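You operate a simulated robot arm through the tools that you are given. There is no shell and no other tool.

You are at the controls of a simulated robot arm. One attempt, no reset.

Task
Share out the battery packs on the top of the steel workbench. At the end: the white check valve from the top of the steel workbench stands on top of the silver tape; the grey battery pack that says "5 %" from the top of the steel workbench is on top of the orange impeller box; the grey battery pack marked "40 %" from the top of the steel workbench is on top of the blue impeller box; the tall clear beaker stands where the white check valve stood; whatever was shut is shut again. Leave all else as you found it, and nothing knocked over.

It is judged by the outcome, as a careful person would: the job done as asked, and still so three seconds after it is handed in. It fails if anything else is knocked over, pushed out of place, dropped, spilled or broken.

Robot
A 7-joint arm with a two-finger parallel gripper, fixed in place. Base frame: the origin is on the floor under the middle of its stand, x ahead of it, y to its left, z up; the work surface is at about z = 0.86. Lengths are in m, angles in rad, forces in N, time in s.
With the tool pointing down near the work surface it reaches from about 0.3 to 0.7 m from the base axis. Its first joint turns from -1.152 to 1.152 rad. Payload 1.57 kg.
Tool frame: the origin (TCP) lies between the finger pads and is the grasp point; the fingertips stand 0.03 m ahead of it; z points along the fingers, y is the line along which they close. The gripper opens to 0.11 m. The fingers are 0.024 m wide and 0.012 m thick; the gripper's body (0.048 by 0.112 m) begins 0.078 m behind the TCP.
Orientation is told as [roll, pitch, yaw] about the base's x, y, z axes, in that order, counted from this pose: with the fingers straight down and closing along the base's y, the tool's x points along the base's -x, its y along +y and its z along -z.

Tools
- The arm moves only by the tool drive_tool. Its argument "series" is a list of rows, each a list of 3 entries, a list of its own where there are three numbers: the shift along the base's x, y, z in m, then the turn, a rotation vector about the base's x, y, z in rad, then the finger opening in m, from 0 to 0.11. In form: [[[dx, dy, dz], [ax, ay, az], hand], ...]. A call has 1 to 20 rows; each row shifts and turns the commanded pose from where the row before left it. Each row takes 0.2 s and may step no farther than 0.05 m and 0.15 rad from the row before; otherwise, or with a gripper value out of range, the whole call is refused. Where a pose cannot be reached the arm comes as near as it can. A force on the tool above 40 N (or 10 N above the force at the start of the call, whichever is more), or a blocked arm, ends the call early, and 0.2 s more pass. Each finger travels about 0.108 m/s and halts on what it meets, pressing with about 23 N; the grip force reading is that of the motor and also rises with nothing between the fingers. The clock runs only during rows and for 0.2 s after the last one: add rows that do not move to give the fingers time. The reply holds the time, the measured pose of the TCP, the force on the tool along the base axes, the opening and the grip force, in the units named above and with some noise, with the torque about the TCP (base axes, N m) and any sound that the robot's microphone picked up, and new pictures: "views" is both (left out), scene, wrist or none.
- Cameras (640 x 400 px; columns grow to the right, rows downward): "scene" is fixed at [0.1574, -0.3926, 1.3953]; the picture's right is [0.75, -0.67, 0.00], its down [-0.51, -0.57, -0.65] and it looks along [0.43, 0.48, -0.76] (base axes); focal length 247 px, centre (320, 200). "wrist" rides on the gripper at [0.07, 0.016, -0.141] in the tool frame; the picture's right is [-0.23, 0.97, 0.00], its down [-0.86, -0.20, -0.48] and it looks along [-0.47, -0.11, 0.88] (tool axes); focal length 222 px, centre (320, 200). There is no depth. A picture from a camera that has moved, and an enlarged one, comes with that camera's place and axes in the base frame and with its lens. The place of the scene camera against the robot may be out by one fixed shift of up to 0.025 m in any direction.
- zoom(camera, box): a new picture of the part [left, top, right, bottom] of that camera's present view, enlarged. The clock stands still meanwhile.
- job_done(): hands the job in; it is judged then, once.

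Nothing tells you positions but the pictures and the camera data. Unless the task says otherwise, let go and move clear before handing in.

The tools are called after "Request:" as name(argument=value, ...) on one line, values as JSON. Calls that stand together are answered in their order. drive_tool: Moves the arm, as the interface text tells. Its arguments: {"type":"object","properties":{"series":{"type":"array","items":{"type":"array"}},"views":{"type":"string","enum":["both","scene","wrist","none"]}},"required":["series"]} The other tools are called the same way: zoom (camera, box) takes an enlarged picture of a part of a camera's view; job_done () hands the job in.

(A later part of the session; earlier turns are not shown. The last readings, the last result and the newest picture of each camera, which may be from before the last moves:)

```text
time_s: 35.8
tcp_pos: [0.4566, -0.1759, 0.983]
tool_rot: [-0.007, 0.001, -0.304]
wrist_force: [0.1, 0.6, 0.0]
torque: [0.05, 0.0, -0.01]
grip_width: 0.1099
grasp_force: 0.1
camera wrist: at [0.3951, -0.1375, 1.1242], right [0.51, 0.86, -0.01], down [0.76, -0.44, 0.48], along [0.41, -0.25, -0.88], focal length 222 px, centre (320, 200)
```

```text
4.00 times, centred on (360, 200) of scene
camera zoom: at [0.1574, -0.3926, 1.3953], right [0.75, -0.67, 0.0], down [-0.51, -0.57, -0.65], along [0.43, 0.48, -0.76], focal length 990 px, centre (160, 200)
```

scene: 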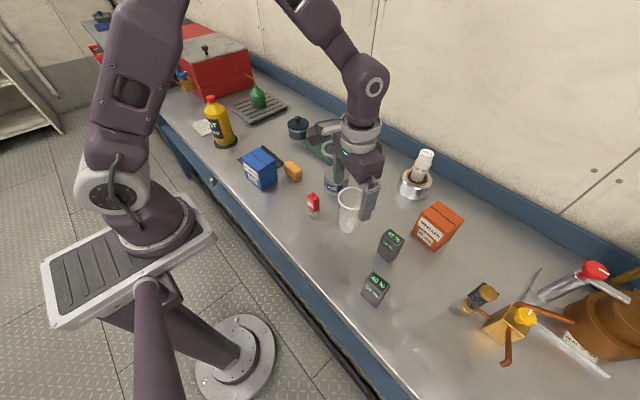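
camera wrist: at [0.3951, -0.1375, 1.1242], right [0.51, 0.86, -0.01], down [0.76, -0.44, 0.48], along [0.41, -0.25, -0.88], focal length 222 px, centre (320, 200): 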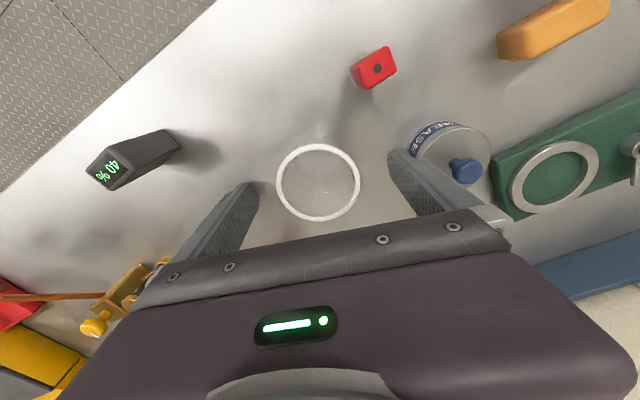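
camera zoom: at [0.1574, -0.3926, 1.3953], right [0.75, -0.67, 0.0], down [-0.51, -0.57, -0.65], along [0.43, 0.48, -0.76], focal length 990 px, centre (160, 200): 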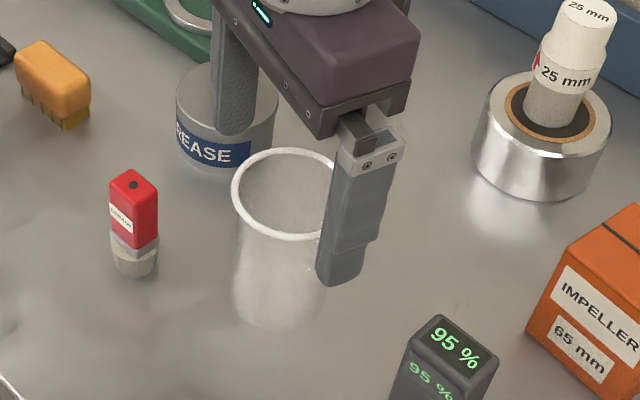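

Alignment is good and the rim is at z≈0.962. I descend to z≈0.918 and close gently.

Request:
drive_tool(series=[[[0, 0, -0.025], [0, 0, 0], 0.1], [[0, 0, -0.025], [0, 0, 0], 0.1], [[0, 0, -0.015], [0, 0, 0], 0.1], [[0, 0, 0], [0, 0, 0], 0.085], [[0, 0, 0], [0, 0, 0], 0.07], [[0, 0, 0], [0, 0, 0], 0.06], [[0, 0, 0], [0, 0, 0], 0.05], [[0, 0, 0], [0, 0, 0], 0.05]])

Request:
zoom(camera="scene", box=[310, 150, 410, 250])

Request:
zoom(camera="wrist", box=[210, 50, 430, 230])

```text
time_s: 37.6
tcp_pos: [0.458, -0.1744, 0.9195]
tool_rot: [-0.006, -0.001, -0.304]
wrist_force: [0.3, -0.1, -1.3]
torque: [0.0, 0.01, -0.02]
grip_width: 0.0647
grasp_force: 22.6
camera wrist: at [0.3964, -0.1363, 1.0603], right [0.51, 0.86, -0.01], down [0.76, -0.44, 0.48], along [0.41, -0.25, -0.88], focal length 222 px, centre (320, 200)
```

scene: 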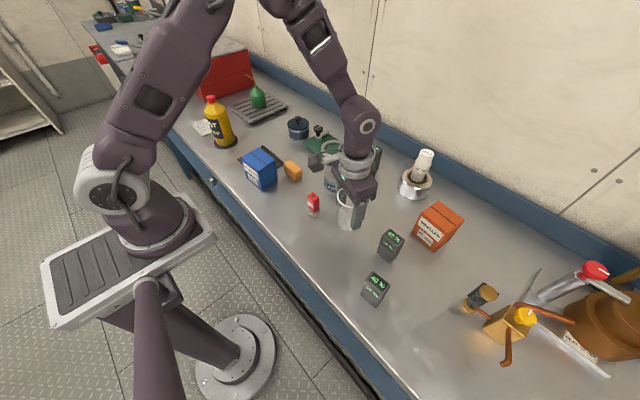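
wrist: 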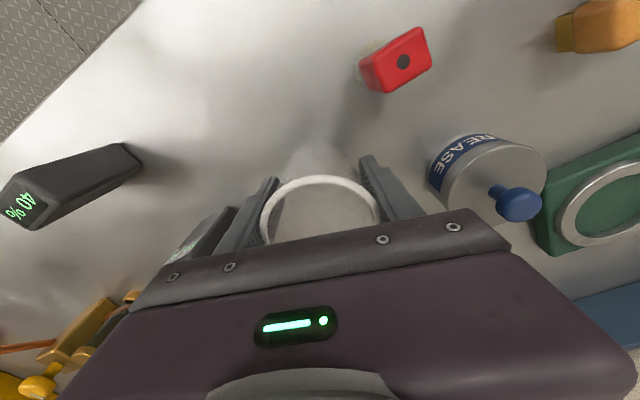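

```text
4.00 times, centred on (360, 200) of scene
camera zoom: at [0.1574, -0.3926, 1.3953], right [0.75, -0.67, 0.0], down [-0.51, -0.57, -0.65], along [0.43, 0.48, -0.76], focal length 990 px, centre (160, 200)
```

zoom: 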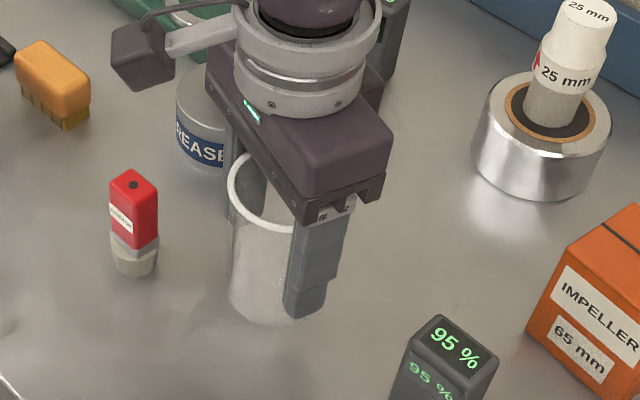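

```text
2.22 times, centred on (320, 140) of wrist
camera zoom: at [0.3964, -0.1363, 1.0603], right [0.51, 0.86, -0.01], down [0.76, -0.44, 0.48], along [0.41, -0.25, -0.88], focal length 494 px, centre (320, 333)
```

zoom: 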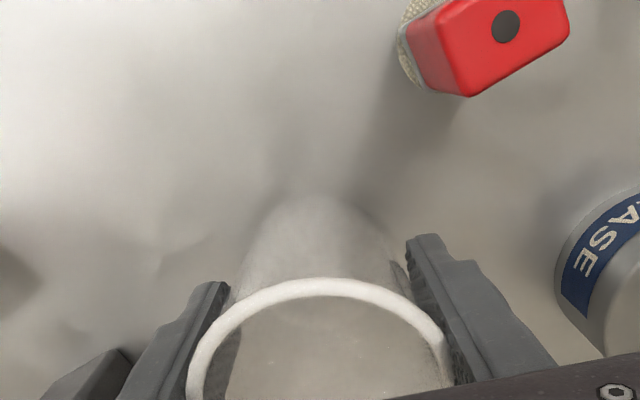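

The beaker is held at 0.065 m. I lift it slowly.

Request:
drive_tool(series=[[[0, 0, 0.01], [0, 0, 0], 0.05], [[0, 0, 0.02], [0, 0, 0], 0.05], [[0, 0, 0.03], [0, 0, 0], 0.05], [[0, 0, 0.03], [0, 0, 0], 0.05], [[0, 0, 0.03], [0, 0, 0], 0.05], [[0, 0, 0.01], [0, 0, 0], 0.05], [[0, 0, 0], [0, 0, 0], 0.05]])

Request:
zoom(camera="scene", box=[310, 110, 430, 250])

```text
time_s: 39.2
tcp_pos: [0.4573, -0.175, 1.0521]
tool_rot: [-0.007, 0.0, -0.303]
wrist_force: [0.6, -0.9, -1.4]
torque: [0.01, 0.01, -0.01]
grip_width: 0.0645
grasp_force: 22.9
camera wrist: at [0.3962, -0.137, 1.193], right [0.51, 0.86, -0.01], down [0.76, -0.44, 0.48], along [0.41, -0.25, -0.88], focal length 222 px, centre (320, 200)
```

scene: 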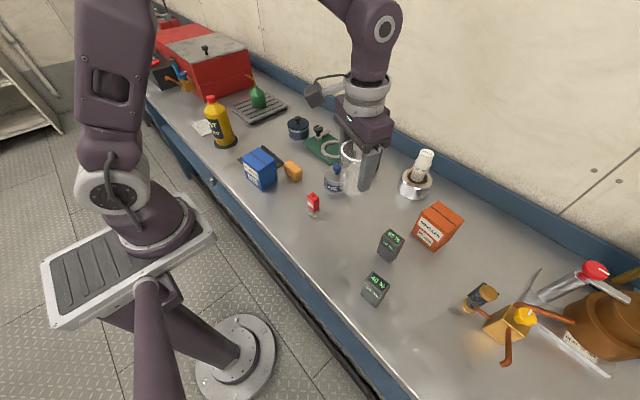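
wrist: 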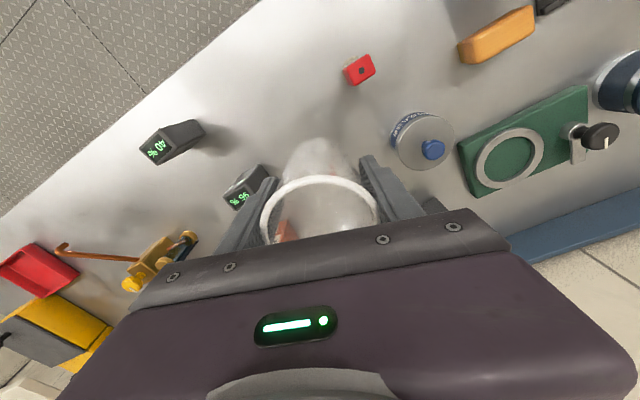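

```text
2.86 times, centred on (370, 180) of scene
camera zoom: at [0.1574, -0.3926, 1.3953], right [0.75, -0.67, 0.0], down [-0.51, -0.57, -0.65], along [0.43, 0.48, -0.76], focal length 707 px, centre (177, 257)
```

zoom: 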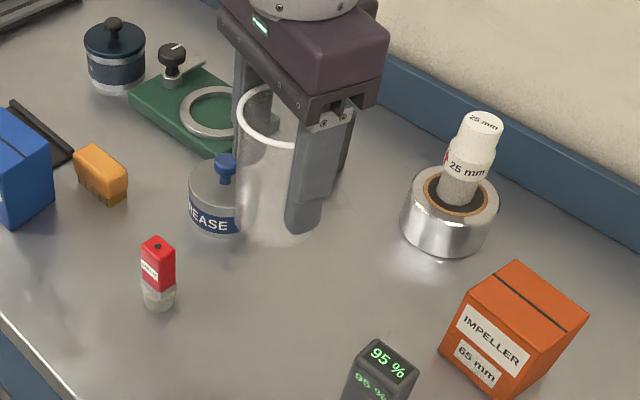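

The beaker is upright in the grip with a clear path. I carry it over to the valve's old spot (0.404,-0.461), turning the tool as needed.

Request:
drive_tool(series=[[[-0.004, -0.02, 0], [0, 0, -0.03], 0.05], [[-0.0076, -0.0409, 0], [0, 0, -0.05], 0.05], [[-0.0076, -0.0409, 0], [0, 0, -0.05], 0.05], [[-0.0076, -0.0409, 0], [0, 0, -0.05], 0.05], [[-0.0076, -0.0409, 0], [0, 0, -0.05], 0.05], [[-0.0076, -0.0409, 0], [0, 0, -0.05], 0.05], [[-0.0076, -0.0409, 0], [0, 0, -0.05], 0.05], [[-0.0036, -0.02, 0], [0, 0, 0], 0.05], [[0, 0, 0], [0, 0, 0], 0.05], [[0, 0, 0], [0, 0, 0], 0.05]])

Request:
zoom(camera="wrist", box=[210, 80, 430, 240])

Request:
zoom(camera="scene", box=[400, 220, 540, 360])

```text
time_s: 41.4
tcp_pos: [0.4063, -0.4594, 1.0491]
tool_rot: [-0.007, 0.0, -0.633]
wrist_force: [0.4, 0.2, -1.9]
torque: [0.01, -0.01, 0.0]
grip_width: 0.0644
grasp_force: 23.1
camera wrist: at [0.3603, -0.4037, 1.1902], right [0.76, 0.65, -0.01], down [0.57, -0.66, 0.48], along [0.31, -0.37, -0.88], focal length 222 px, centre (320, 200)
```

scene: 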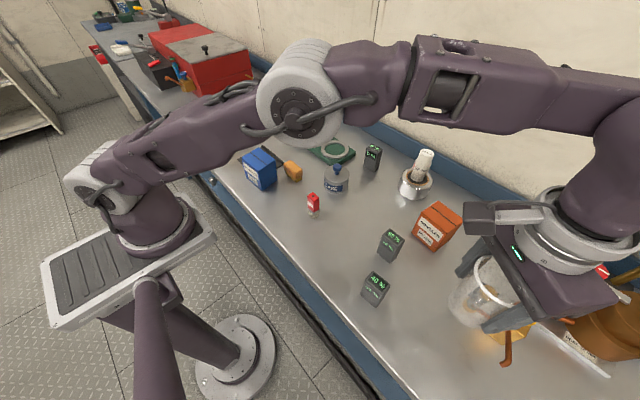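
wrist: 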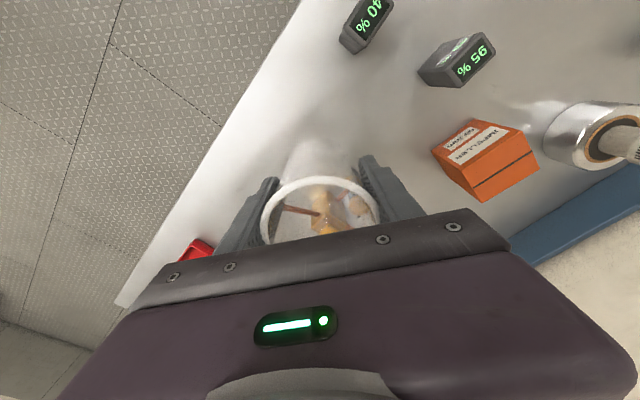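

```text
2.50 times, centred on (320, 160) of wrist
camera zoom: at [0.3603, -0.4037, 1.1902], right [0.76, 0.65, -0.01], down [0.57, -0.66, 0.48], along [0.31, -0.37, -0.88], focal length 555 px, centre (320, 300)
```

zoom: 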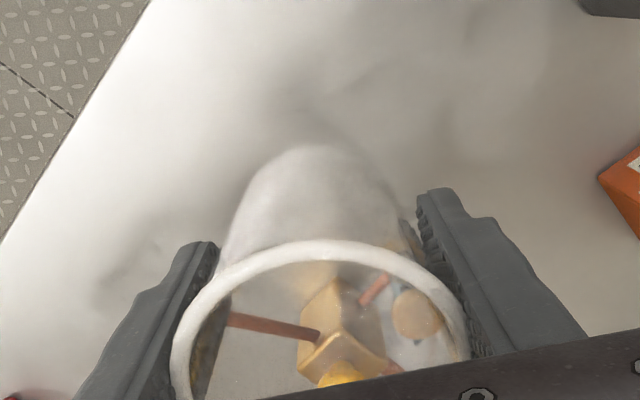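

```text
2.86 times, centred on (470, 290) of scene
camera zoom: at [0.1574, -0.3926, 1.3953], right [0.75, -0.67, 0.0], down [-0.51, -0.57, -0.65], along [0.43, 0.48, -0.76], focal length 707 px, centre (-109, -57)
```

zoom: 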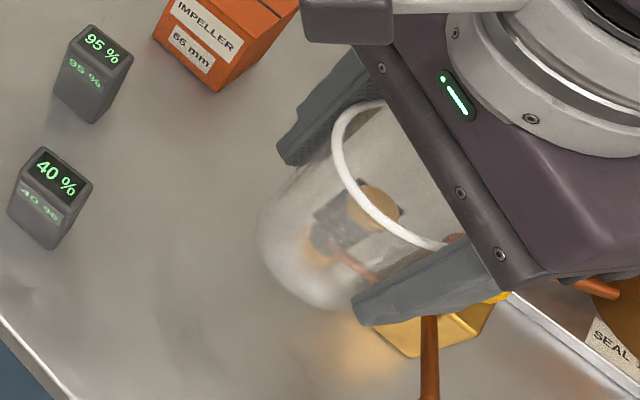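

Beaker is over the spot. I lower most of the way, then finish slowly.

Request:
drive_tool(series=[[[-0.001, -0.001, -0.03], [0, 0, 0], 0.05], [[-0.001, -0.001, -0.04], [0, 0, 0], 0.05], [[0, 0, -0.03], [0, 0, 0], 0.05], [[0, 0, -0.015], [0, 0, 0], 0.05], [[0, 0, 0], [0, 0, 0], 0.05]])

Request:
zoom(camera="scene", box=[400, 240, 520, 360])

```text
time_s: 42.6
tcp_pos: [0.4014, -0.464, 0.9331]
tool_rot: [-0.008, -0.001, -0.633]
wrist_force: [0.1, 0.0, -1.0]
torque: [-0.01, 0.0, -0.01]
grip_width: 0.0646
grasp_force: 22.8
camera wrist: at [0.3547, -0.4088, 1.0746], right [0.76, 0.65, -0.01], down [0.57, -0.66, 0.48], along [0.31, -0.37, -0.88], focal length 222 px, centre (320, 200)
```

scene: 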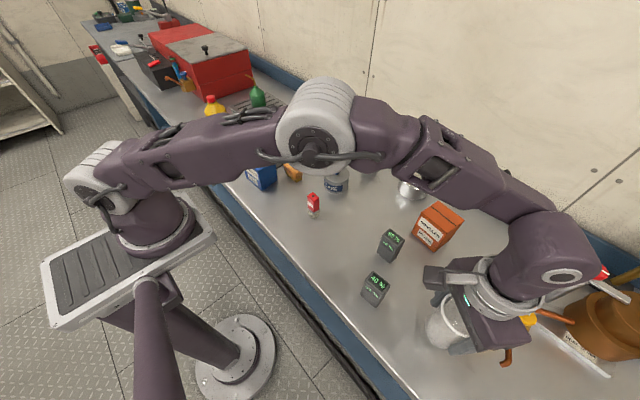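
wrist: 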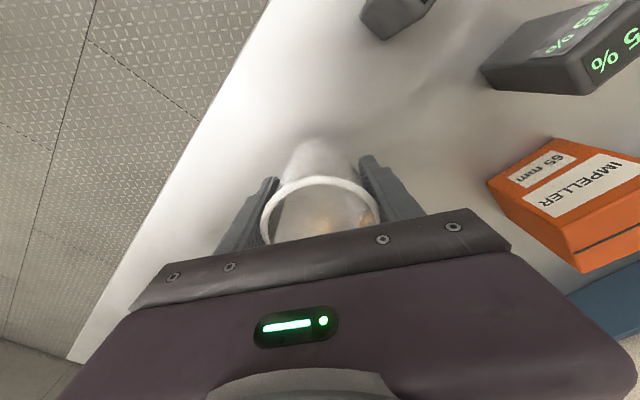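

```text
3.33 times, centred on (460, 300) of scene
camera zoom: at [0.1574, -0.3926, 1.3953], right [0.75, -0.67, 0.0], down [-0.51, -0.57, -0.65], along [0.43, 0.48, -0.76], focal length 825 px, centre (-147, -133)
```

zoom: 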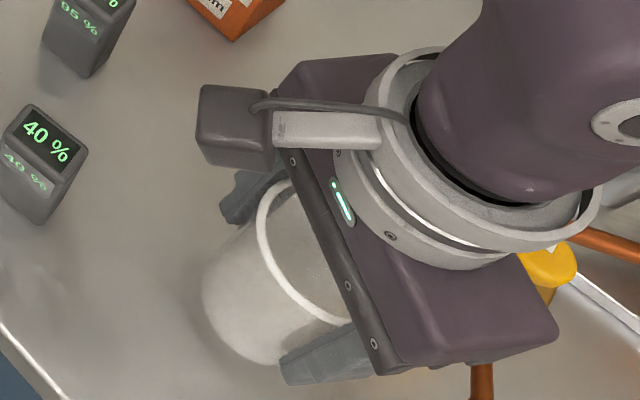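

I correct by 2 mm toward the exact spot and lower the last centimetre gently.

Request:
drive_tool(series=[[[0.001, 0.001, -0.005], [0, 0, 0], 0.05], [[0.001, 0.001, -0.004], [0, 0, 0], 0.05], [[0, 0, -0.003], [0, 0, 0], 0.05], [[0, 0, 0], [0, 0, 0], 0.05]], views="none")

Request:
drive_tool(series=[[[0, 0, -0.001], [0, 0, 0], 0.05], [[0, 0, 0], [0, 0, 0], 0.05]], views="none")

```text
time_s: 43.6
tcp_pos: [0.4031, -0.4616, 0.9243]
tool_rot: [-0.007, 0.001, -0.634]
wrist_force: [-1.1, -0.1, -1.4]
torque: [0.03, -0.02, -0.03]
grip_width: 0.0646
grasp_force: 23.0
```

```text
time_s: 44.2
tcp_pos: [0.4043, -0.4616, 0.9214]
tool_rot: [-0.008, 0.001, -0.635]
wrist_force: [-0.3, 0.7, -0.7]
torque: [0.02, 0.02, 0.0]
grip_width: 0.0642
grasp_force: 23.0
```

Request:
drive_tool(series=[[[0, 0, -0.001], [0, 0, 0], 0.05], [[0, 0, 0], [0, 0, 0], 0.05]], views="none")

Request:
drive_tool(series=[[[0, 0, -0.001], [0, 0, 0], 0.05], [[0, 0, 0], [0, 0, 0], 0.05]], views="none")

```text
time_s: 44.8
tcp_pos: [0.4033, -0.4611, 0.9221]
tool_rot: [-0.006, 0.0, -0.634]
wrist_force: [0.4, 0.4, -1.1]
torque: [-0.02, 0.02, -0.01]
grip_width: 0.0643
grasp_force: 23.4
```

```text
time_s: 45.4
tcp_pos: [0.4037, -0.4602, 0.9212]
tool_rot: [-0.008, 0.0, -0.633]
wrist_force: [0.7, -0.1, -0.5]
torque: [0.0, 0.01, -0.03]
grip_width: 0.0644
grasp_force: 23.1
```

Request:
drive_tool(series=[[[0, 0, -0.001], [0, 0, 0], 0.05], [[0, 0, 0], [0, 0, 0], 0.05]], views="none")

Request:
drive_tool(series=[[[0, 0, -0.001], [0, 0, 0], 0.05], [[0, 0, 0], [0, 0, 0], 0.05]], views="none")

```text
time_s: 46.0
tcp_pos: [0.4035, -0.4602, 0.9191]
tool_rot: [-0.006, 0.0, -0.633]
wrist_force: [-0.3, 0.3, -2.1]
torque: [-0.03, -0.01, -0.01]
grip_width: 0.0647
grasp_force: 22.9
```

```text
time_s: 46.6
tcp_pos: [0.403, -0.4605, 0.9195]
tool_rot: [-0.008, 0.0, -0.634]
wrist_force: [-1.3, 0.0, 0.8]
torque: [0.0, -0.06, 0.01]
grip_width: 0.0647
grasp_force: 22.9
```

Contact sensed at the same height it was gripped. I release and inspect.

Request:
drive_tool(series=[[[0, 0, 0], [0, 0, 0], 0.066], [[0, 0, 0], [0, 0, 0], 0.075], [[0, 0, 0], [0, 0, 0], 0.09], [[0, 0, 0], [0, 0, 0], 0.1], [[0, 0, 0], [0, 0, 0], 0.1]])

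Request:
zoom(camera="wrist", box=[210, 80, 430, 240])

```text
time_s: 47.8
tcp_pos: [0.4039, -0.46, 0.9185]
tool_rot: [-0.006, 0.0, -0.634]
wrist_force: [0.7, 0.6, 0.5]
torque: [-0.01, -0.01, 0.04]
grip_width: 0.1001
grasp_force: 0.0
camera wrist: at [0.3578, -0.4047, 1.0599], right [0.76, 0.65, -0.01], down [0.57, -0.66, 0.48], along [0.31, -0.37, -0.88], focal length 222 px, centre (320, 200)
```

scene: 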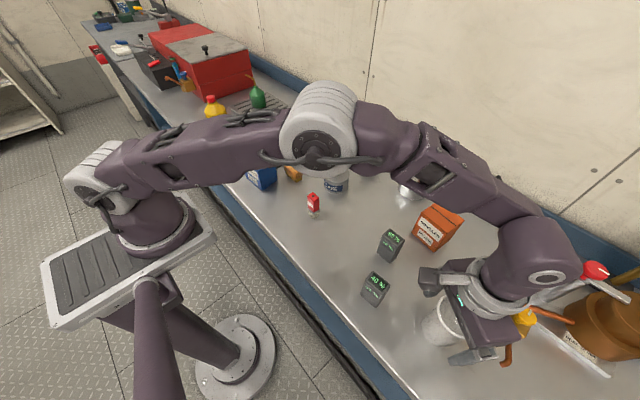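
wrist: 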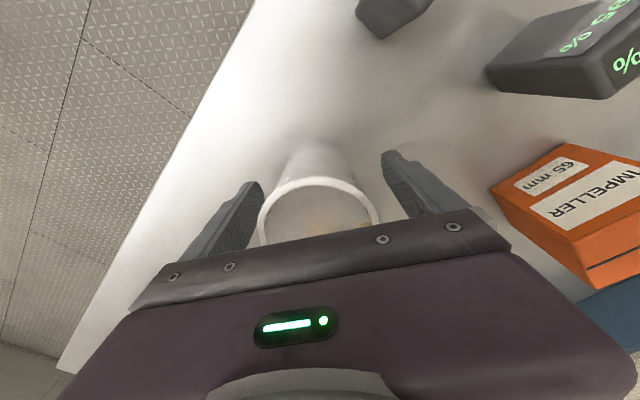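

```text
2.50 times, centred on (320, 160) of wrist
camera zoom: at [0.3578, -0.4047, 1.0599], right [0.76, 0.65, -0.01], down [0.57, -0.66, 0.48], along [0.31, -0.37, -0.88], focal length 555 px, centre (320, 300)
```

zoom: 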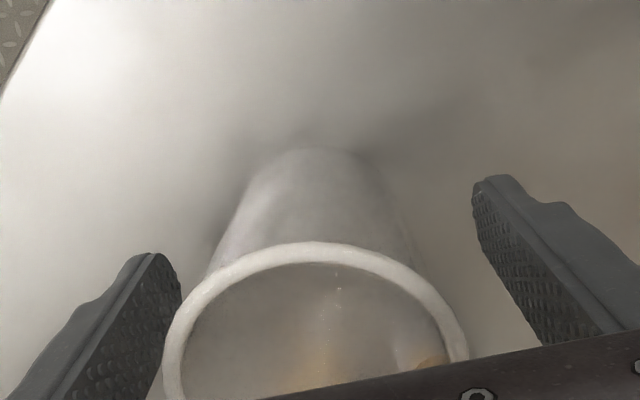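

The beaker stands free on the valve's old spot. I raise straight up and head toward the 40 % pack.

Request:
drive_tool(series=[[[0, 0, 0.04], [0, 0, 0], 0.105], [[0, 0, 0.04], [0, 0, 0], 0.105], [[0, 0, 0.045], [0, 0, 0], 0.1], [[-0.01, 0.035, 0.02], [0, 0, 0.1], 0.1], [[-0.01, 0.045, 0.01], [0, 0, 0.15], 0.1], [[-0.01, 0.045, 0], [0, 0, 0.15], 0.1], [[0, 0, 0], [0, 0, 0.15], 0.1], [[0, 0, 0], [0, 0, 0.085], 0.1], [[0, 0, 0], [0, 0, 0], 0.1]])

Request:
zoom(camera="wrist", box=[210, 60, 430, 220])

Request:
zoom(camera="scene", box=[340, 240, 520, 380])

```text
time_s: 49.8
tcp_pos: [0.3728, -0.3336, 1.0729]
tool_rot: [-0.007, 0.0, 0.001]
wrist_force: [-0.4, -0.4, 0.0]
torque: [0.02, -0.05, -0.01]
grip_width: 0.1
grasp_force: 0.1
camera wrist: at [0.3036, -0.3156, 1.2142], right [0.23, 0.97, -0.01], down [0.86, -0.19, 0.48], along [0.47, -0.11, -0.88], focal length 222 px, centre (320, 200)
```

scene: 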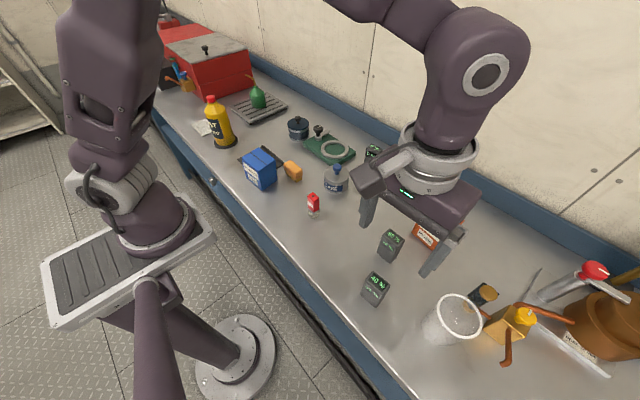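
wrist: 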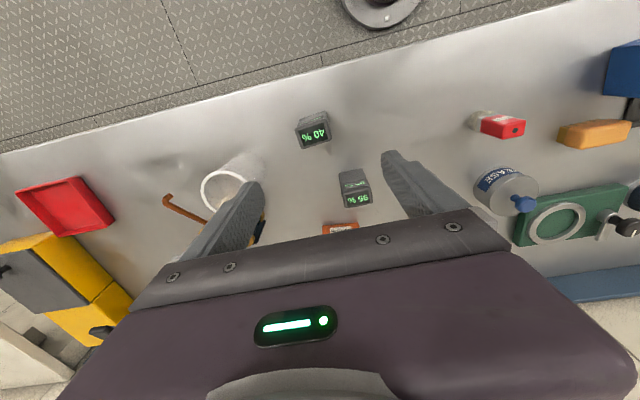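

```text
2.50 times, centred on (320, 140) of wrist
camera zoom: at [0.3036, -0.3156, 1.2142], right [0.23, 0.97, -0.01], down [0.86, -0.19, 0.48], along [0.47, -0.11, -0.88], focal length 555 px, centre (320, 350)
```

zoom: 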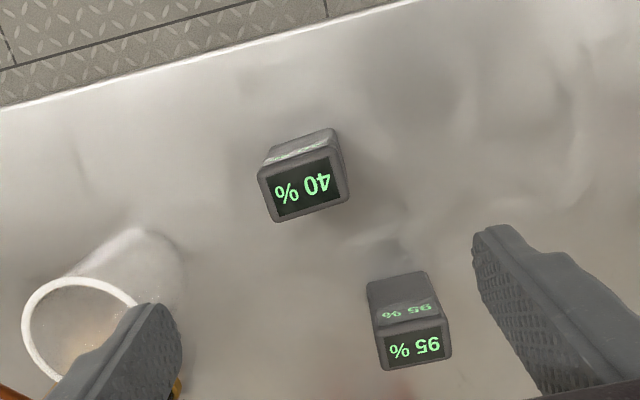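

```text
2.86 times, centred on (430, 310) of scene
camera zoom: at [0.1574, -0.3926, 1.3953], right [0.75, -0.67, 0.0], down [-0.51, -0.57, -0.65], along [0.43, 0.48, -0.76], focal length 707 px, centre (6, -114)
```

zoom: 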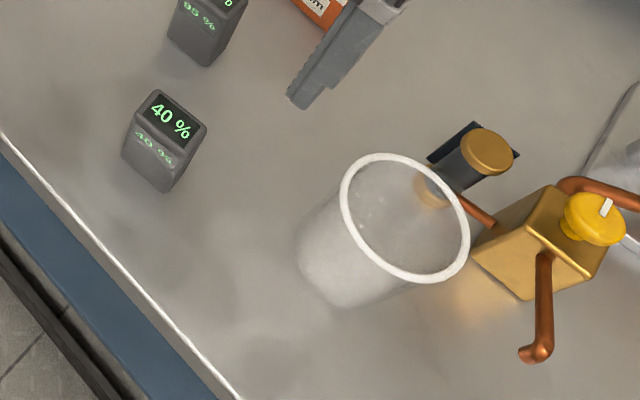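

The 40 % pack's top centre is about (0.3595,-0.339), z≈0.934, turned ≈+0.085 rad. I align above it.

Request:
drive_tool(series=[[[-0.0067, -0.0027, -0.03], [0, 0, 0.04], 0.08], [[-0.0067, -0.0027, -0.04], [0, 0, 0.045], 0.08], [[0, 0, 0], [0, 0, 0], 0.08]], views="wrist")

Request:
zoom(camera="wrist", box=[210, 60, 430, 240])

```text
time_s: 50.6
tcp_pos: [0.3583, -0.3421, 1.0043]
tool_rot: [-0.008, 0.001, 0.085]
wrist_force: [-0.1, -0.2, -0.5]
torque: [0.02, 0.0, 0.04]
grip_width: 0.0798
grasp_force: 0.0
camera wrist: at [0.2874, -0.3294, 1.1448], right [0.14, 0.99, -0.01], down [0.87, -0.12, 0.48], along [0.47, -0.07, -0.88], focal length 222 px, centre (320, 200)
```

wrist: 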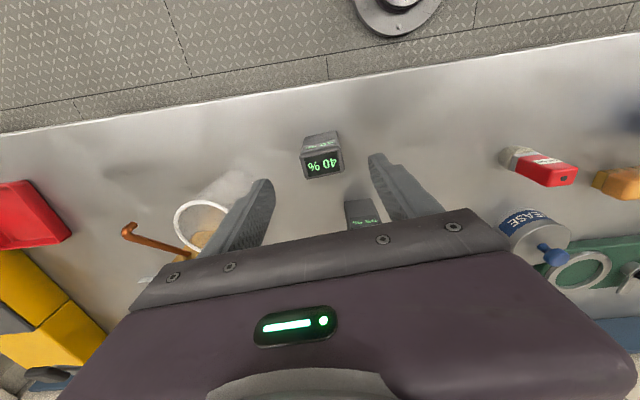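

```text
2.22 times, centred on (320, 150) of wrist
camera zoom: at [0.2874, -0.3294, 1.1448], right [0.14, 0.99, -0.01], down [0.87, -0.12, 0.48], along [0.47, -0.07, -0.88], focal length 494 px, centre (320, 311)
```

zoom: 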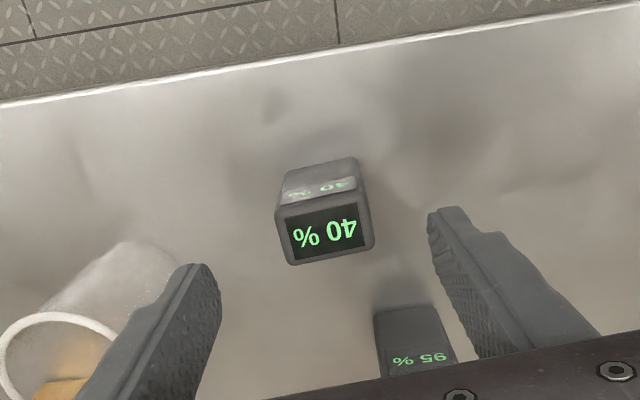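

Alignment is within 3 mm. I descend to z≈0.90 and close on the pack.

Request:
drive_tool(series=[[[0.001, 0.003, -0.03], [0, 0, 0], 0.08], [[0, 0, -0.04], [0, 0, 0], 0.08], [[0, 0, -0.032], [0, 0, 0], 0.08], [[0, 0, 0], [0, 0, 0], 0.07], [[0, 0, 0], [0, 0, 0], 0.055], [[0, 0, 0], [0, 0, 0], 0.045], [[0, 0, 0], [0, 0, 0], 0.035], [[0, 0, 0], [0, 0, 0], 0.03], [[0, 0, 0], [0, 0, 0], 0.03]])

Request:
zoom(camera="wrist", box=[210, 80, 430, 240])

```text
time_s: 52.6
tcp_pos: [0.3604, -0.3372, 0.9025]
tool_rot: [-0.007, 0.0, 0.086]
wrist_force: [-0.7, 0.5, 0.2]
torque: [0.0, -0.04, -0.01]
grip_width: 0.0417
grasp_force: 22.4
camera wrist: at [0.2896, -0.3251, 1.043], right [0.14, 0.99, -0.01], down [0.87, -0.12, 0.48], along [0.47, -0.07, -0.88], focal length 222 px, centre (320, 200)
```

scene: 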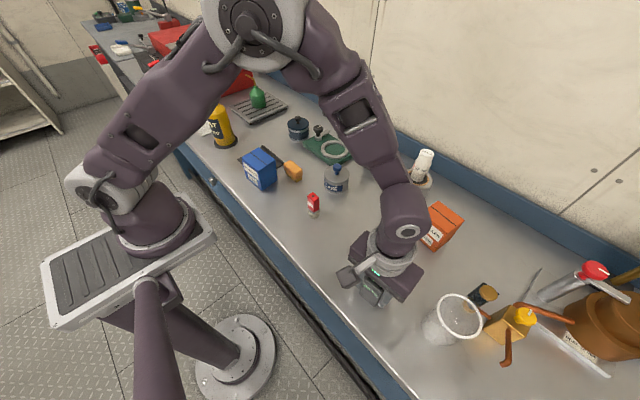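
wrist: 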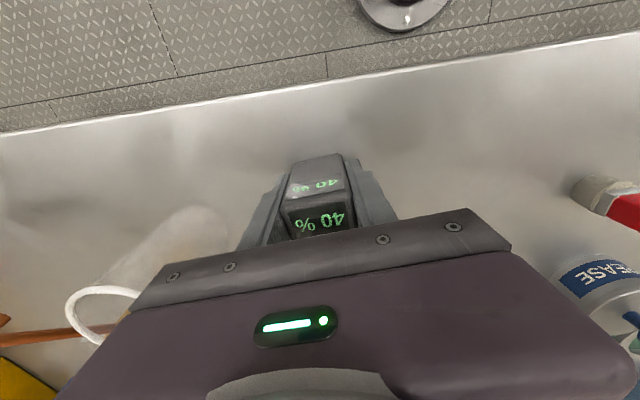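

```text
2.50 times, centred on (320, 160) of wrist
camera zoom: at [0.2896, -0.3251, 1.043], right [0.14, 0.99, -0.01], down [0.87, -0.12, 0.48], along [0.47, -0.07, -0.88], focal length 555 px, centre (320, 300)
```

zoom: 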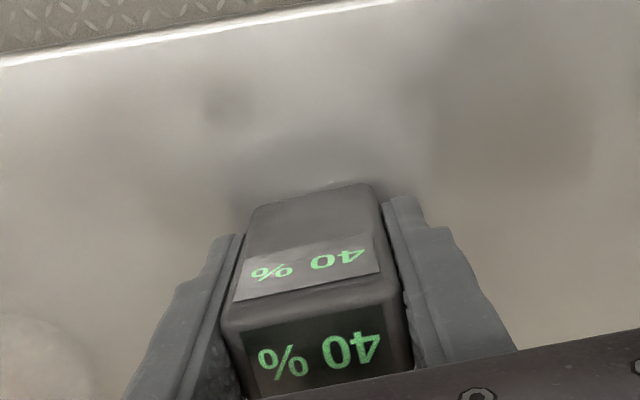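

The 40 % pack is gripped (0.042 m). I lift it and carry it toward the blue box, stopping short to look.

Request:
drive_tool(series=[[[0, 0, 0.02], [0, 0, 0], 0.03], [[0, 0, 0.04], [0, 0, 0], 0.03], [[0, 0, 0.045], [0, 0, 0], 0.03], [[0, 0, 0.045], [0, 0, 0], 0.03], [[0, 0.03, 0.03], [0, 0, 0], 0.03], [[0, 0.045, 0.015], [0, 0, 0], 0.03], [[0, 0.048, 0], [0, 0, 0], 0.03], [[0, 0.048, 0], [0, 0, 0], 0.03], [[0, 0.048, 0], [0, 0, 0], 0.03], [[0, 0.048, 0], [0, 0, 0], 0.03], [[0, 0.04, 0], [0, 0, 0], 0.03], [[0, 0, 0], [0, 0, 0], 0.03]])

Request:
zoom(camera="wrist", box=[300, 20, 560, 220])

```text
time_s: 55.2
tcp_pos: [0.3581, -0.0297, 1.0952]
tool_rot: [-0.007, -0.001, 0.086]
wrist_force: [0.1, 0.0, -1.2]
torque: [-0.03, 0.0, 0.03]
grip_width: 0.0417
grasp_force: 23.6
camera wrist: at [0.2879, -0.0179, 1.2376], right [0.14, 0.99, -0.01], down [0.87, -0.12, 0.48], along [0.47, -0.07, -0.88], focal length 222 px, centre (320, 200)
```

scene: 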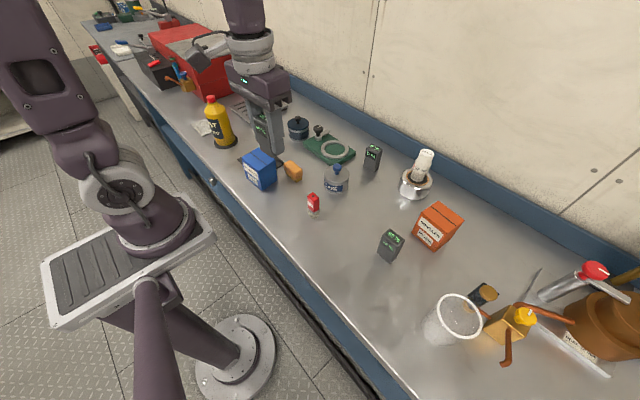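
wrist: 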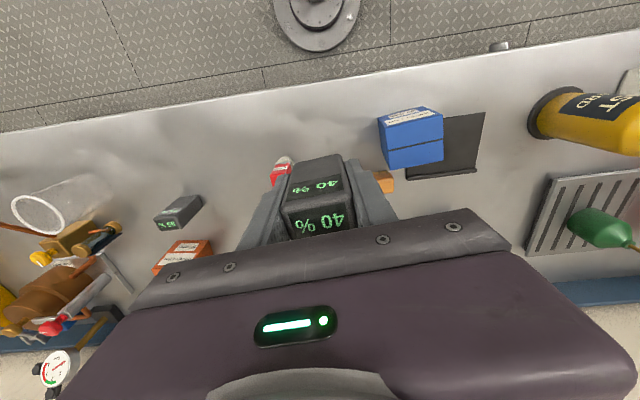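

```text
2.00 times, centred on (430, 120) of wrist
camera zoom: at [0.2879, -0.0179, 1.2376], right [0.14, 0.99, -0.01], down [0.87, -0.12, 0.48], along [0.47, -0.07, -0.88], focal length 444 px, centre (100, 360)
```

zoom: 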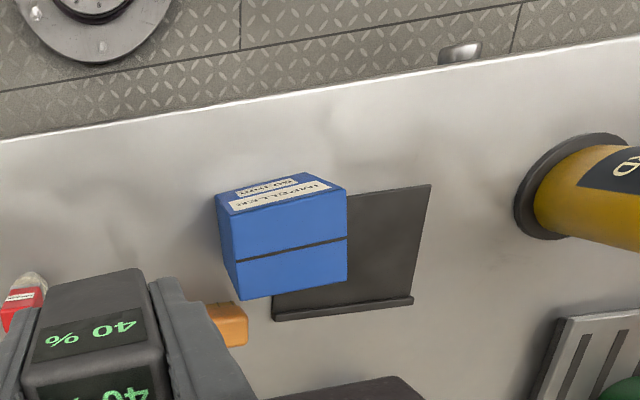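

Request:
zoom(camera="wrist", box=[360, 90, 500, 190])

Request:
zoom(camera="scene", box=[220, 130, 310, 200])

```text
4.00 times, centred on (430, 140) of wrist
camera zoom: at [0.2879, -0.0179, 1.2376], right [0.14, 0.99, -0.01], down [0.87, -0.12, 0.48], along [0.47, -0.07, -0.88], focal length 888 px, centre (-120, 440)
```

zoom: 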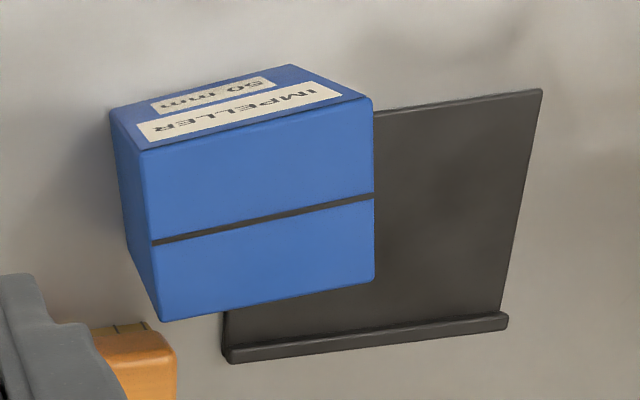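

```text
5.71 times, centred on (265, 165) of scene
camera zoom: at [0.1574, -0.3926, 1.3953], right [0.75, -0.67, 0.0], down [-0.51, -0.57, -0.65], along [0.43, 0.48, -0.76], focal length 1414 px, centre (634, 400)
```

zoom: 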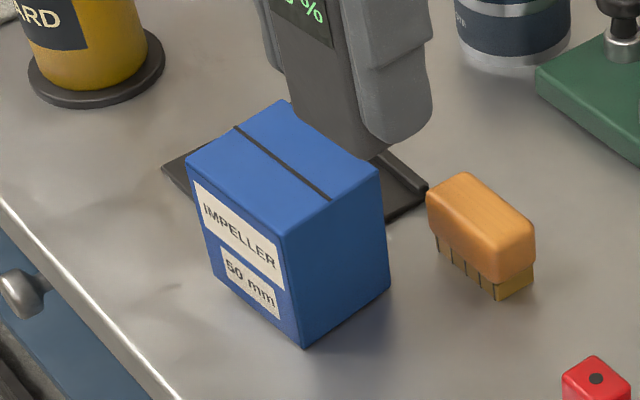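

The blue box looks slightly tilted: its +y side seems to rest on the edge of the black plate. I zoom in to measure its top more precisely.

Request:
zoom(camera="scene", box=[238, 143, 282, 193])

Request:
zoom(camera="wrist", box=[372, 98, 450, 176])

Request:
zoom(camera="scene", box=[410, 195, 470, 255])

```text
8.00 times, centred on (260, 168) of scene
camera zoom: at [0.1574, -0.3926, 1.3953], right [0.75, -0.67, 0.0], down [-0.51, -0.57, -0.65], along [0.43, 0.48, -0.76], focal length 1979 px, centre (800, 456)
```

zoom: 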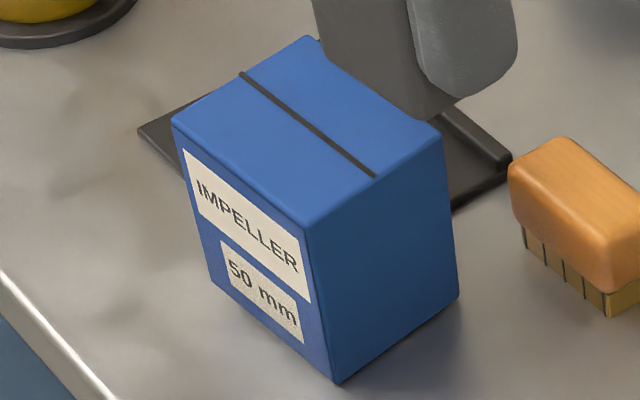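

```text
5.13 times, centred on (411, 137) of wrist
camera zoom: at [0.2879, -0.0179, 1.2376], right [0.14, 0.99, -0.01], down [0.87, -0.12, 0.48], along [0.47, -0.07, -0.88], focal length 1139 px, centre (-147, 523)
```

zoom: 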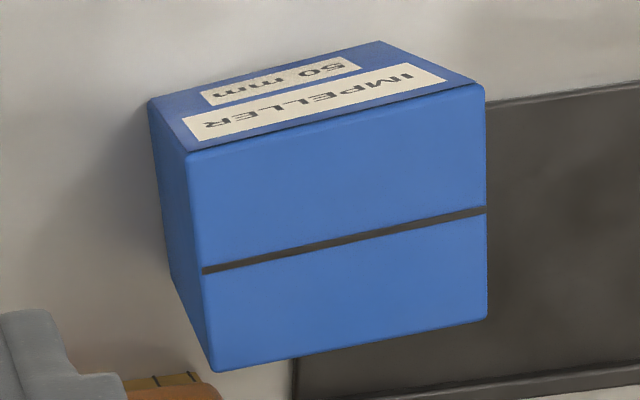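

```text
6.67 times, centred on (440, 225) of scene
camera zoom: at [0.1574, -0.3926, 1.3953], right [0.75, -0.67, 0.0], down [-0.51, -0.57, -0.65], along [0.43, 0.48, -0.76], focal length 1650 px, centre (-480, 33)
```

zoom: 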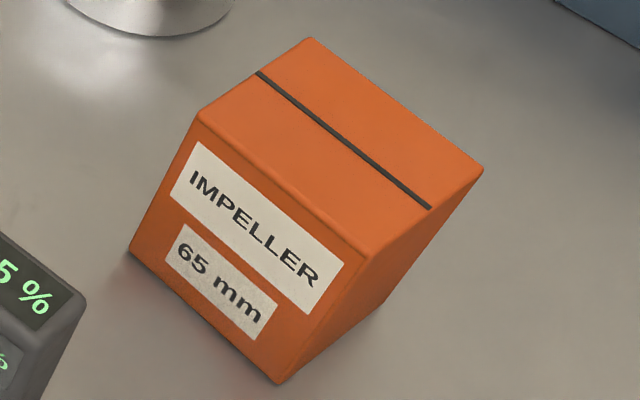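

The blue box leans about 0.08 rad (its +y side rests on the plate); top centre ≈(0.381,0.092,0.945). I move above it with the tool tilted to match.

Request:
drive_tool(series=[[[0.0075, 0.0388, -0.012], [0.027, 0, 0], 0.03], [[0.0075, 0.0388, -0.012], [0.027, 0, 0], 0.03], [[0.0075, 0.0387, -0.012], [0.026, 0, 0], 0.03], [[0, 0, 0], [0, 0, 0.02], 0.03], [[0, 0, 0], [0, 0, 0], 0.03]])

Request:
zoom(camera="wrist", box=[220, 70, 420, 240])

Request:
zoom(camera="scene", box=[230, 110, 310, 200])

```text
time_s: 56.4
tcp_pos: [0.3852, 0.0853, 1.061]
tool_rot: [0.073, -0.007, 0.106]
wrist_force: [0.1, 0.5, -1.2]
torque: [0.02, 0.0, 0.02]
grip_width: 0.0419
grasp_force: 22.8
camera wrist: at [0.3147, 0.0852, 1.2027], right [0.12, 0.99, 0.07], down [0.87, -0.14, 0.47], along [0.47, 0.01, -0.88], focal length 222 px, centre (320, 200)
```

scene: 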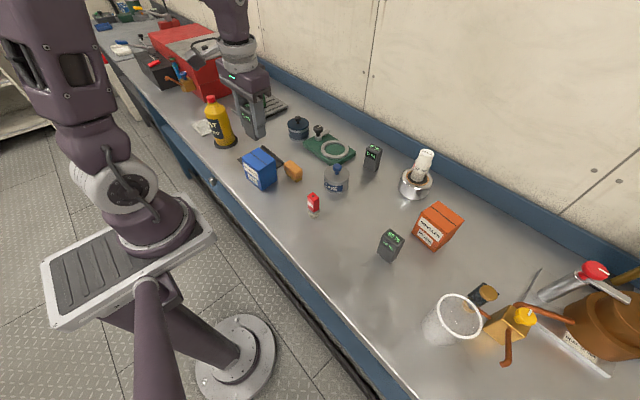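
wrist: 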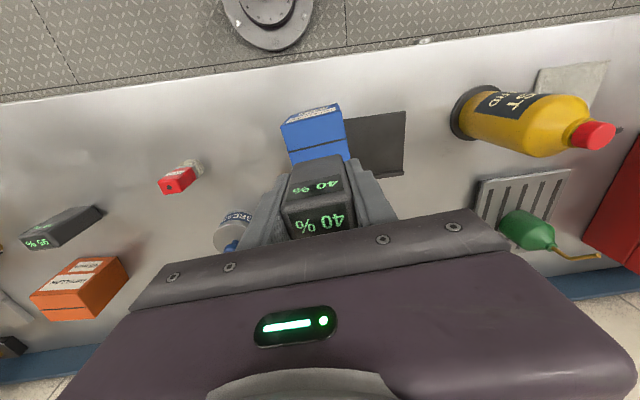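

```text
2.35 times, centred on (320, 155) of wrist
camera zoom: at [0.3147, 0.0852, 1.2027], right [0.12, 0.99, 0.07], down [0.87, -0.14, 0.47], along [0.47, 0.01, -0.88], focal length 523 px, centre (320, 306)
```

zoom: 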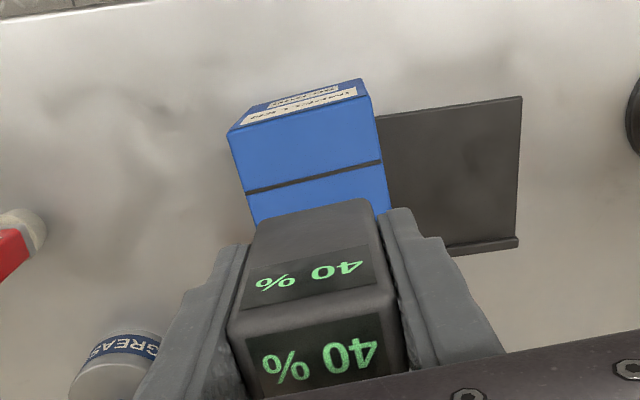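

```text
4.44 times, centred on (270, 155) of scene
camera zoom: at [0.1575, -0.3926, 1.3953], right [0.75, -0.67, 0.0], down [-0.51, -0.57, -0.65], along [0.43, 0.48, -0.76], focal length 1100 px, centre (542, 400)
```

zoom: 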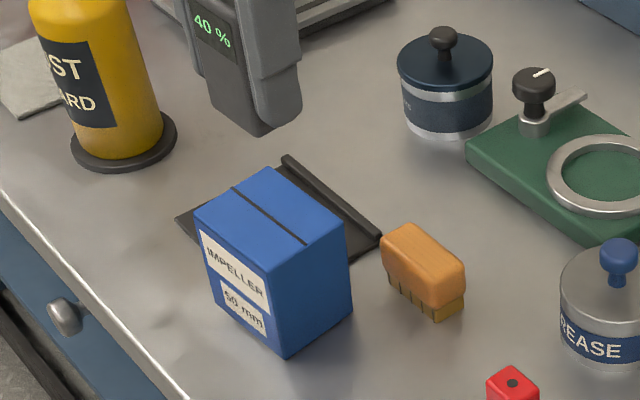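

Both views agree: box top centre (0.382,0.094), z≈0.941, tilt ≈0.085. I lower to just above contact.

Request:
drive_tool(series=[[[-0.002, 0.002, -0.03], [0, 0, 0], 0.03], [[-0.001, 0, -0.025], [0, 0, 0], 0.03], [[0, 0, -0.008], [0, 0, 0], 0.03], [[0, 0, 0], [0, 0, 0], 0.03]])

Request:
zoom(camera="wrist", box=[220, 70, 420, 240])

Request:
zoom(camera="scene", box=[230, 120, 300, 190])

```text
time_s: 57.4
tcp_pos: [0.3824, 0.0869, 0.995]
tool_rot: [0.074, -0.007, 0.104]
wrist_force: [0.4, 0.3, -0.6]
torque: [0.03, 0.01, 0.0]
grip_width: 0.0417
grasp_force: 22.8
camera wrist: at [0.311, 0.0851, 1.1368], right [0.12, 0.99, 0.07], down [0.87, -0.14, 0.47], along [0.47, 0.01, -0.88], focal length 222 px, centre (320, 200)
```

scene: 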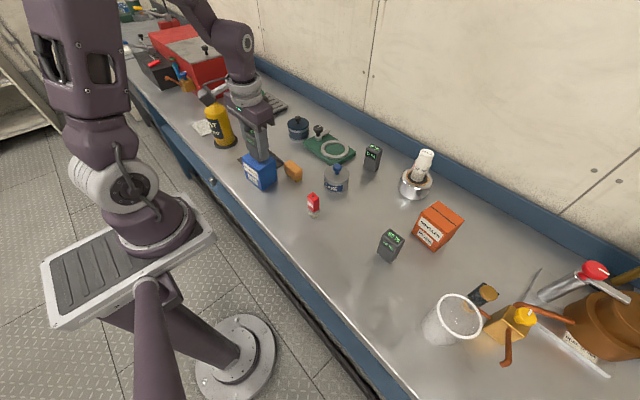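
wrist: 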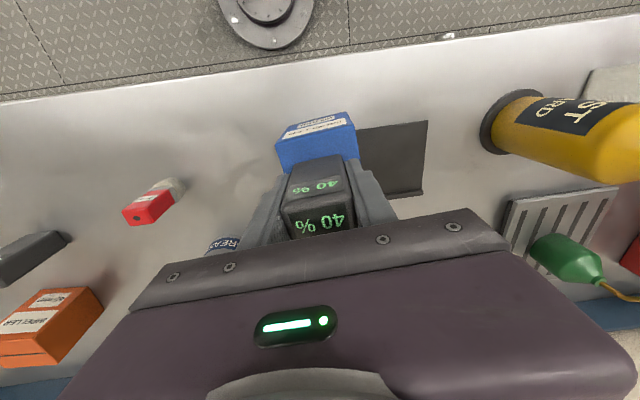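

```text
2.35 times, centred on (320, 155) of wrist
camera zoom: at [0.311, 0.0851, 1.1368], right [0.12, 0.99, 0.07], down [0.87, -0.14, 0.47], along [0.47, 0.01, -0.88], focal length 523 px, centre (320, 306)
```

zoom: 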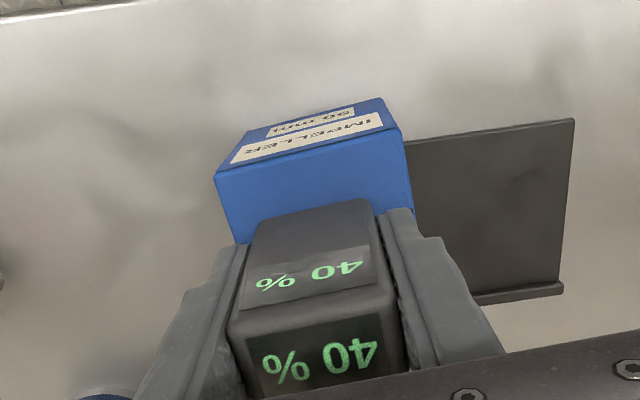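

```text
5.71 times, centred on (265, 155) of scene
camera zoom: at [0.1574, -0.3926, 1.3953], right [0.75, -0.67, 0.0], down [-0.51, -0.57, -0.65], along [0.43, 0.48, -0.76], focal length 1414 px, centre (634, 457)
```

zoom: 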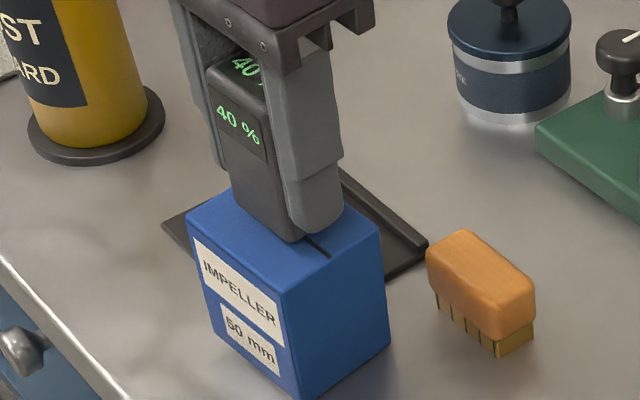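

The pack hovers over the box's centre, parallel to its top. I lower in small steps watching force.

Request:
drive_tool(series=[[[0, 0, -0.004], [0, 0, 0], 0.03], [[0, 0, -0.003], [0, 0, 0], 0.03], [[0, 0, 0], [0, 0, 0], 0.03]], views="none")

Request:
drive_tool(series=[[[0, 0, -0.0015], [0, 0, 0], 0.03], [[0, 0, 0], [0, 0, 0], 0.03]], views="none")

Request:
zoom(camera="scene", box=[240, 140, 290, 190])

```text
time_s: 58.2
tcp_pos: [0.3813, 0.0871, 0.9891]
tool_rot: [0.073, -0.008, 0.107]
wrist_force: [-2.7, -0.3, 22.7]
torque: [0.6, 0.03, 0.05]
grip_width: 0.0418
grasp_force: 23.0
```

```text
time_s: 58.8
tcp_pos: [0.3806, 0.0875, 0.9876]
tool_rot: [0.074, -0.008, 0.106]
wrist_force: [1.7, 0.0, 21.9]
torque: [0.56, -0.13, -0.02]
grip_width: 0.0421
grasp_force: 22.9
```

```text
8.00 times, centred on (265, 165) of scene
camera zoom: at [0.1572, -0.3927, 1.3953], right [0.75, -0.67, 0.0], down [-0.51, -0.57, -0.65], along [0.43, 0.48, -0.76], focal length 1979 px, centre (760, 480)
```

zoom: 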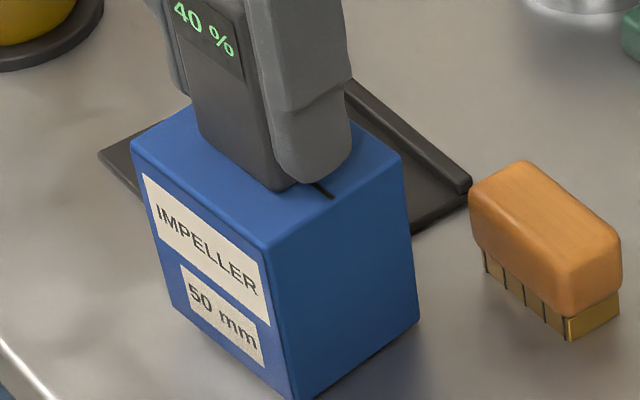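

Contact came early with torque showing the +y edge touching first. I ease up, add a bit more tilt, and come down again.

Request:
drive_tool(series=[[[0, 0, 0.005], [0, 0, 0], 0.03], [[0, -0.001, 0.001], [0.04, 0, 0], 0.03], [[0, 0, 0], [0, 0, 0], 0.03]], views="none")

Request:
drive_tool(series=[[[0, 0, -0.002], [0, 0, 0], 0.03], [[0, 0, -0.001], [0, 0, 0], 0.03], [[0, 0, 0], [0, 0, 0], 0.03]], views="none")

Request:
zoom(camera="scene", box=[240, 140, 290, 190])

```text
time_s: 59.6
tcp_pos: [0.3804, 0.0863, 0.994]
tool_rot: [0.114, -0.011, 0.105]
wrist_force: [1.6, 0.5, -2.4]
torque: [0.02, 0.0, -0.01]
grip_width: 0.0418
grasp_force: 22.9
```

```text
time_s: 60.4
tcp_pos: [0.3813, 0.0851, 0.9911]
tool_rot: [0.111, -0.011, 0.104]
wrist_force: [-0.4, -0.3, -0.8]
torque: [-0.01, -0.03, 0.01]
grip_width: 0.0418
grasp_force: 22.6
```

```text
8.00 times, centred on (265, 165) of scene
camera zoom: at [0.1574, -0.3926, 1.3953], right [0.75, -0.67, 0.0], down [-0.51, -0.57, -0.65], along [0.43, 0.48, -0.76], focal length 1979 px, centre (760, 480)
```

zoom: 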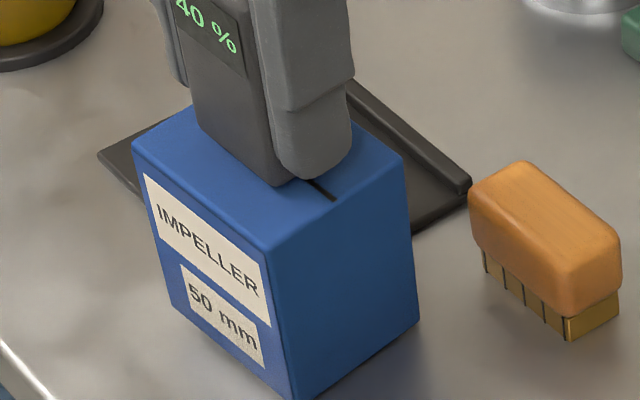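

Request:
drive_tool(series=[[[0, 0, -0.0015], [0, 0, 0], 0.03], [[0, 0, 0], [0, 0, 0], 0.03]], views="none")

Request:
drive_tool(series=[[[0, 0, -0.001], [0, 0, 0], 0.03], [[0, 0, 0], [0, 0, 0], 0.03]], views="none")

```text
time_s: 61.0
tcp_pos: [0.3812, 0.0872, 0.9892]
tool_rot: [0.113, -0.011, 0.105]
wrist_force: [-0.4, -0.1, -1.6]
torque: [0.0, -0.03, -0.02]
grip_width: 0.0417
grasp_force: 22.5
```

```text
time_s: 61.6
tcp_pos: [0.3799, 0.0858, 0.9878]
tool_rot: [0.11, -0.01, 0.105]
wrist_force: [-0.4, 0.1, -1.1]
torque: [0.01, 0.01, 0.01]
grip_width: 0.0415
grasp_force: 23.0
```

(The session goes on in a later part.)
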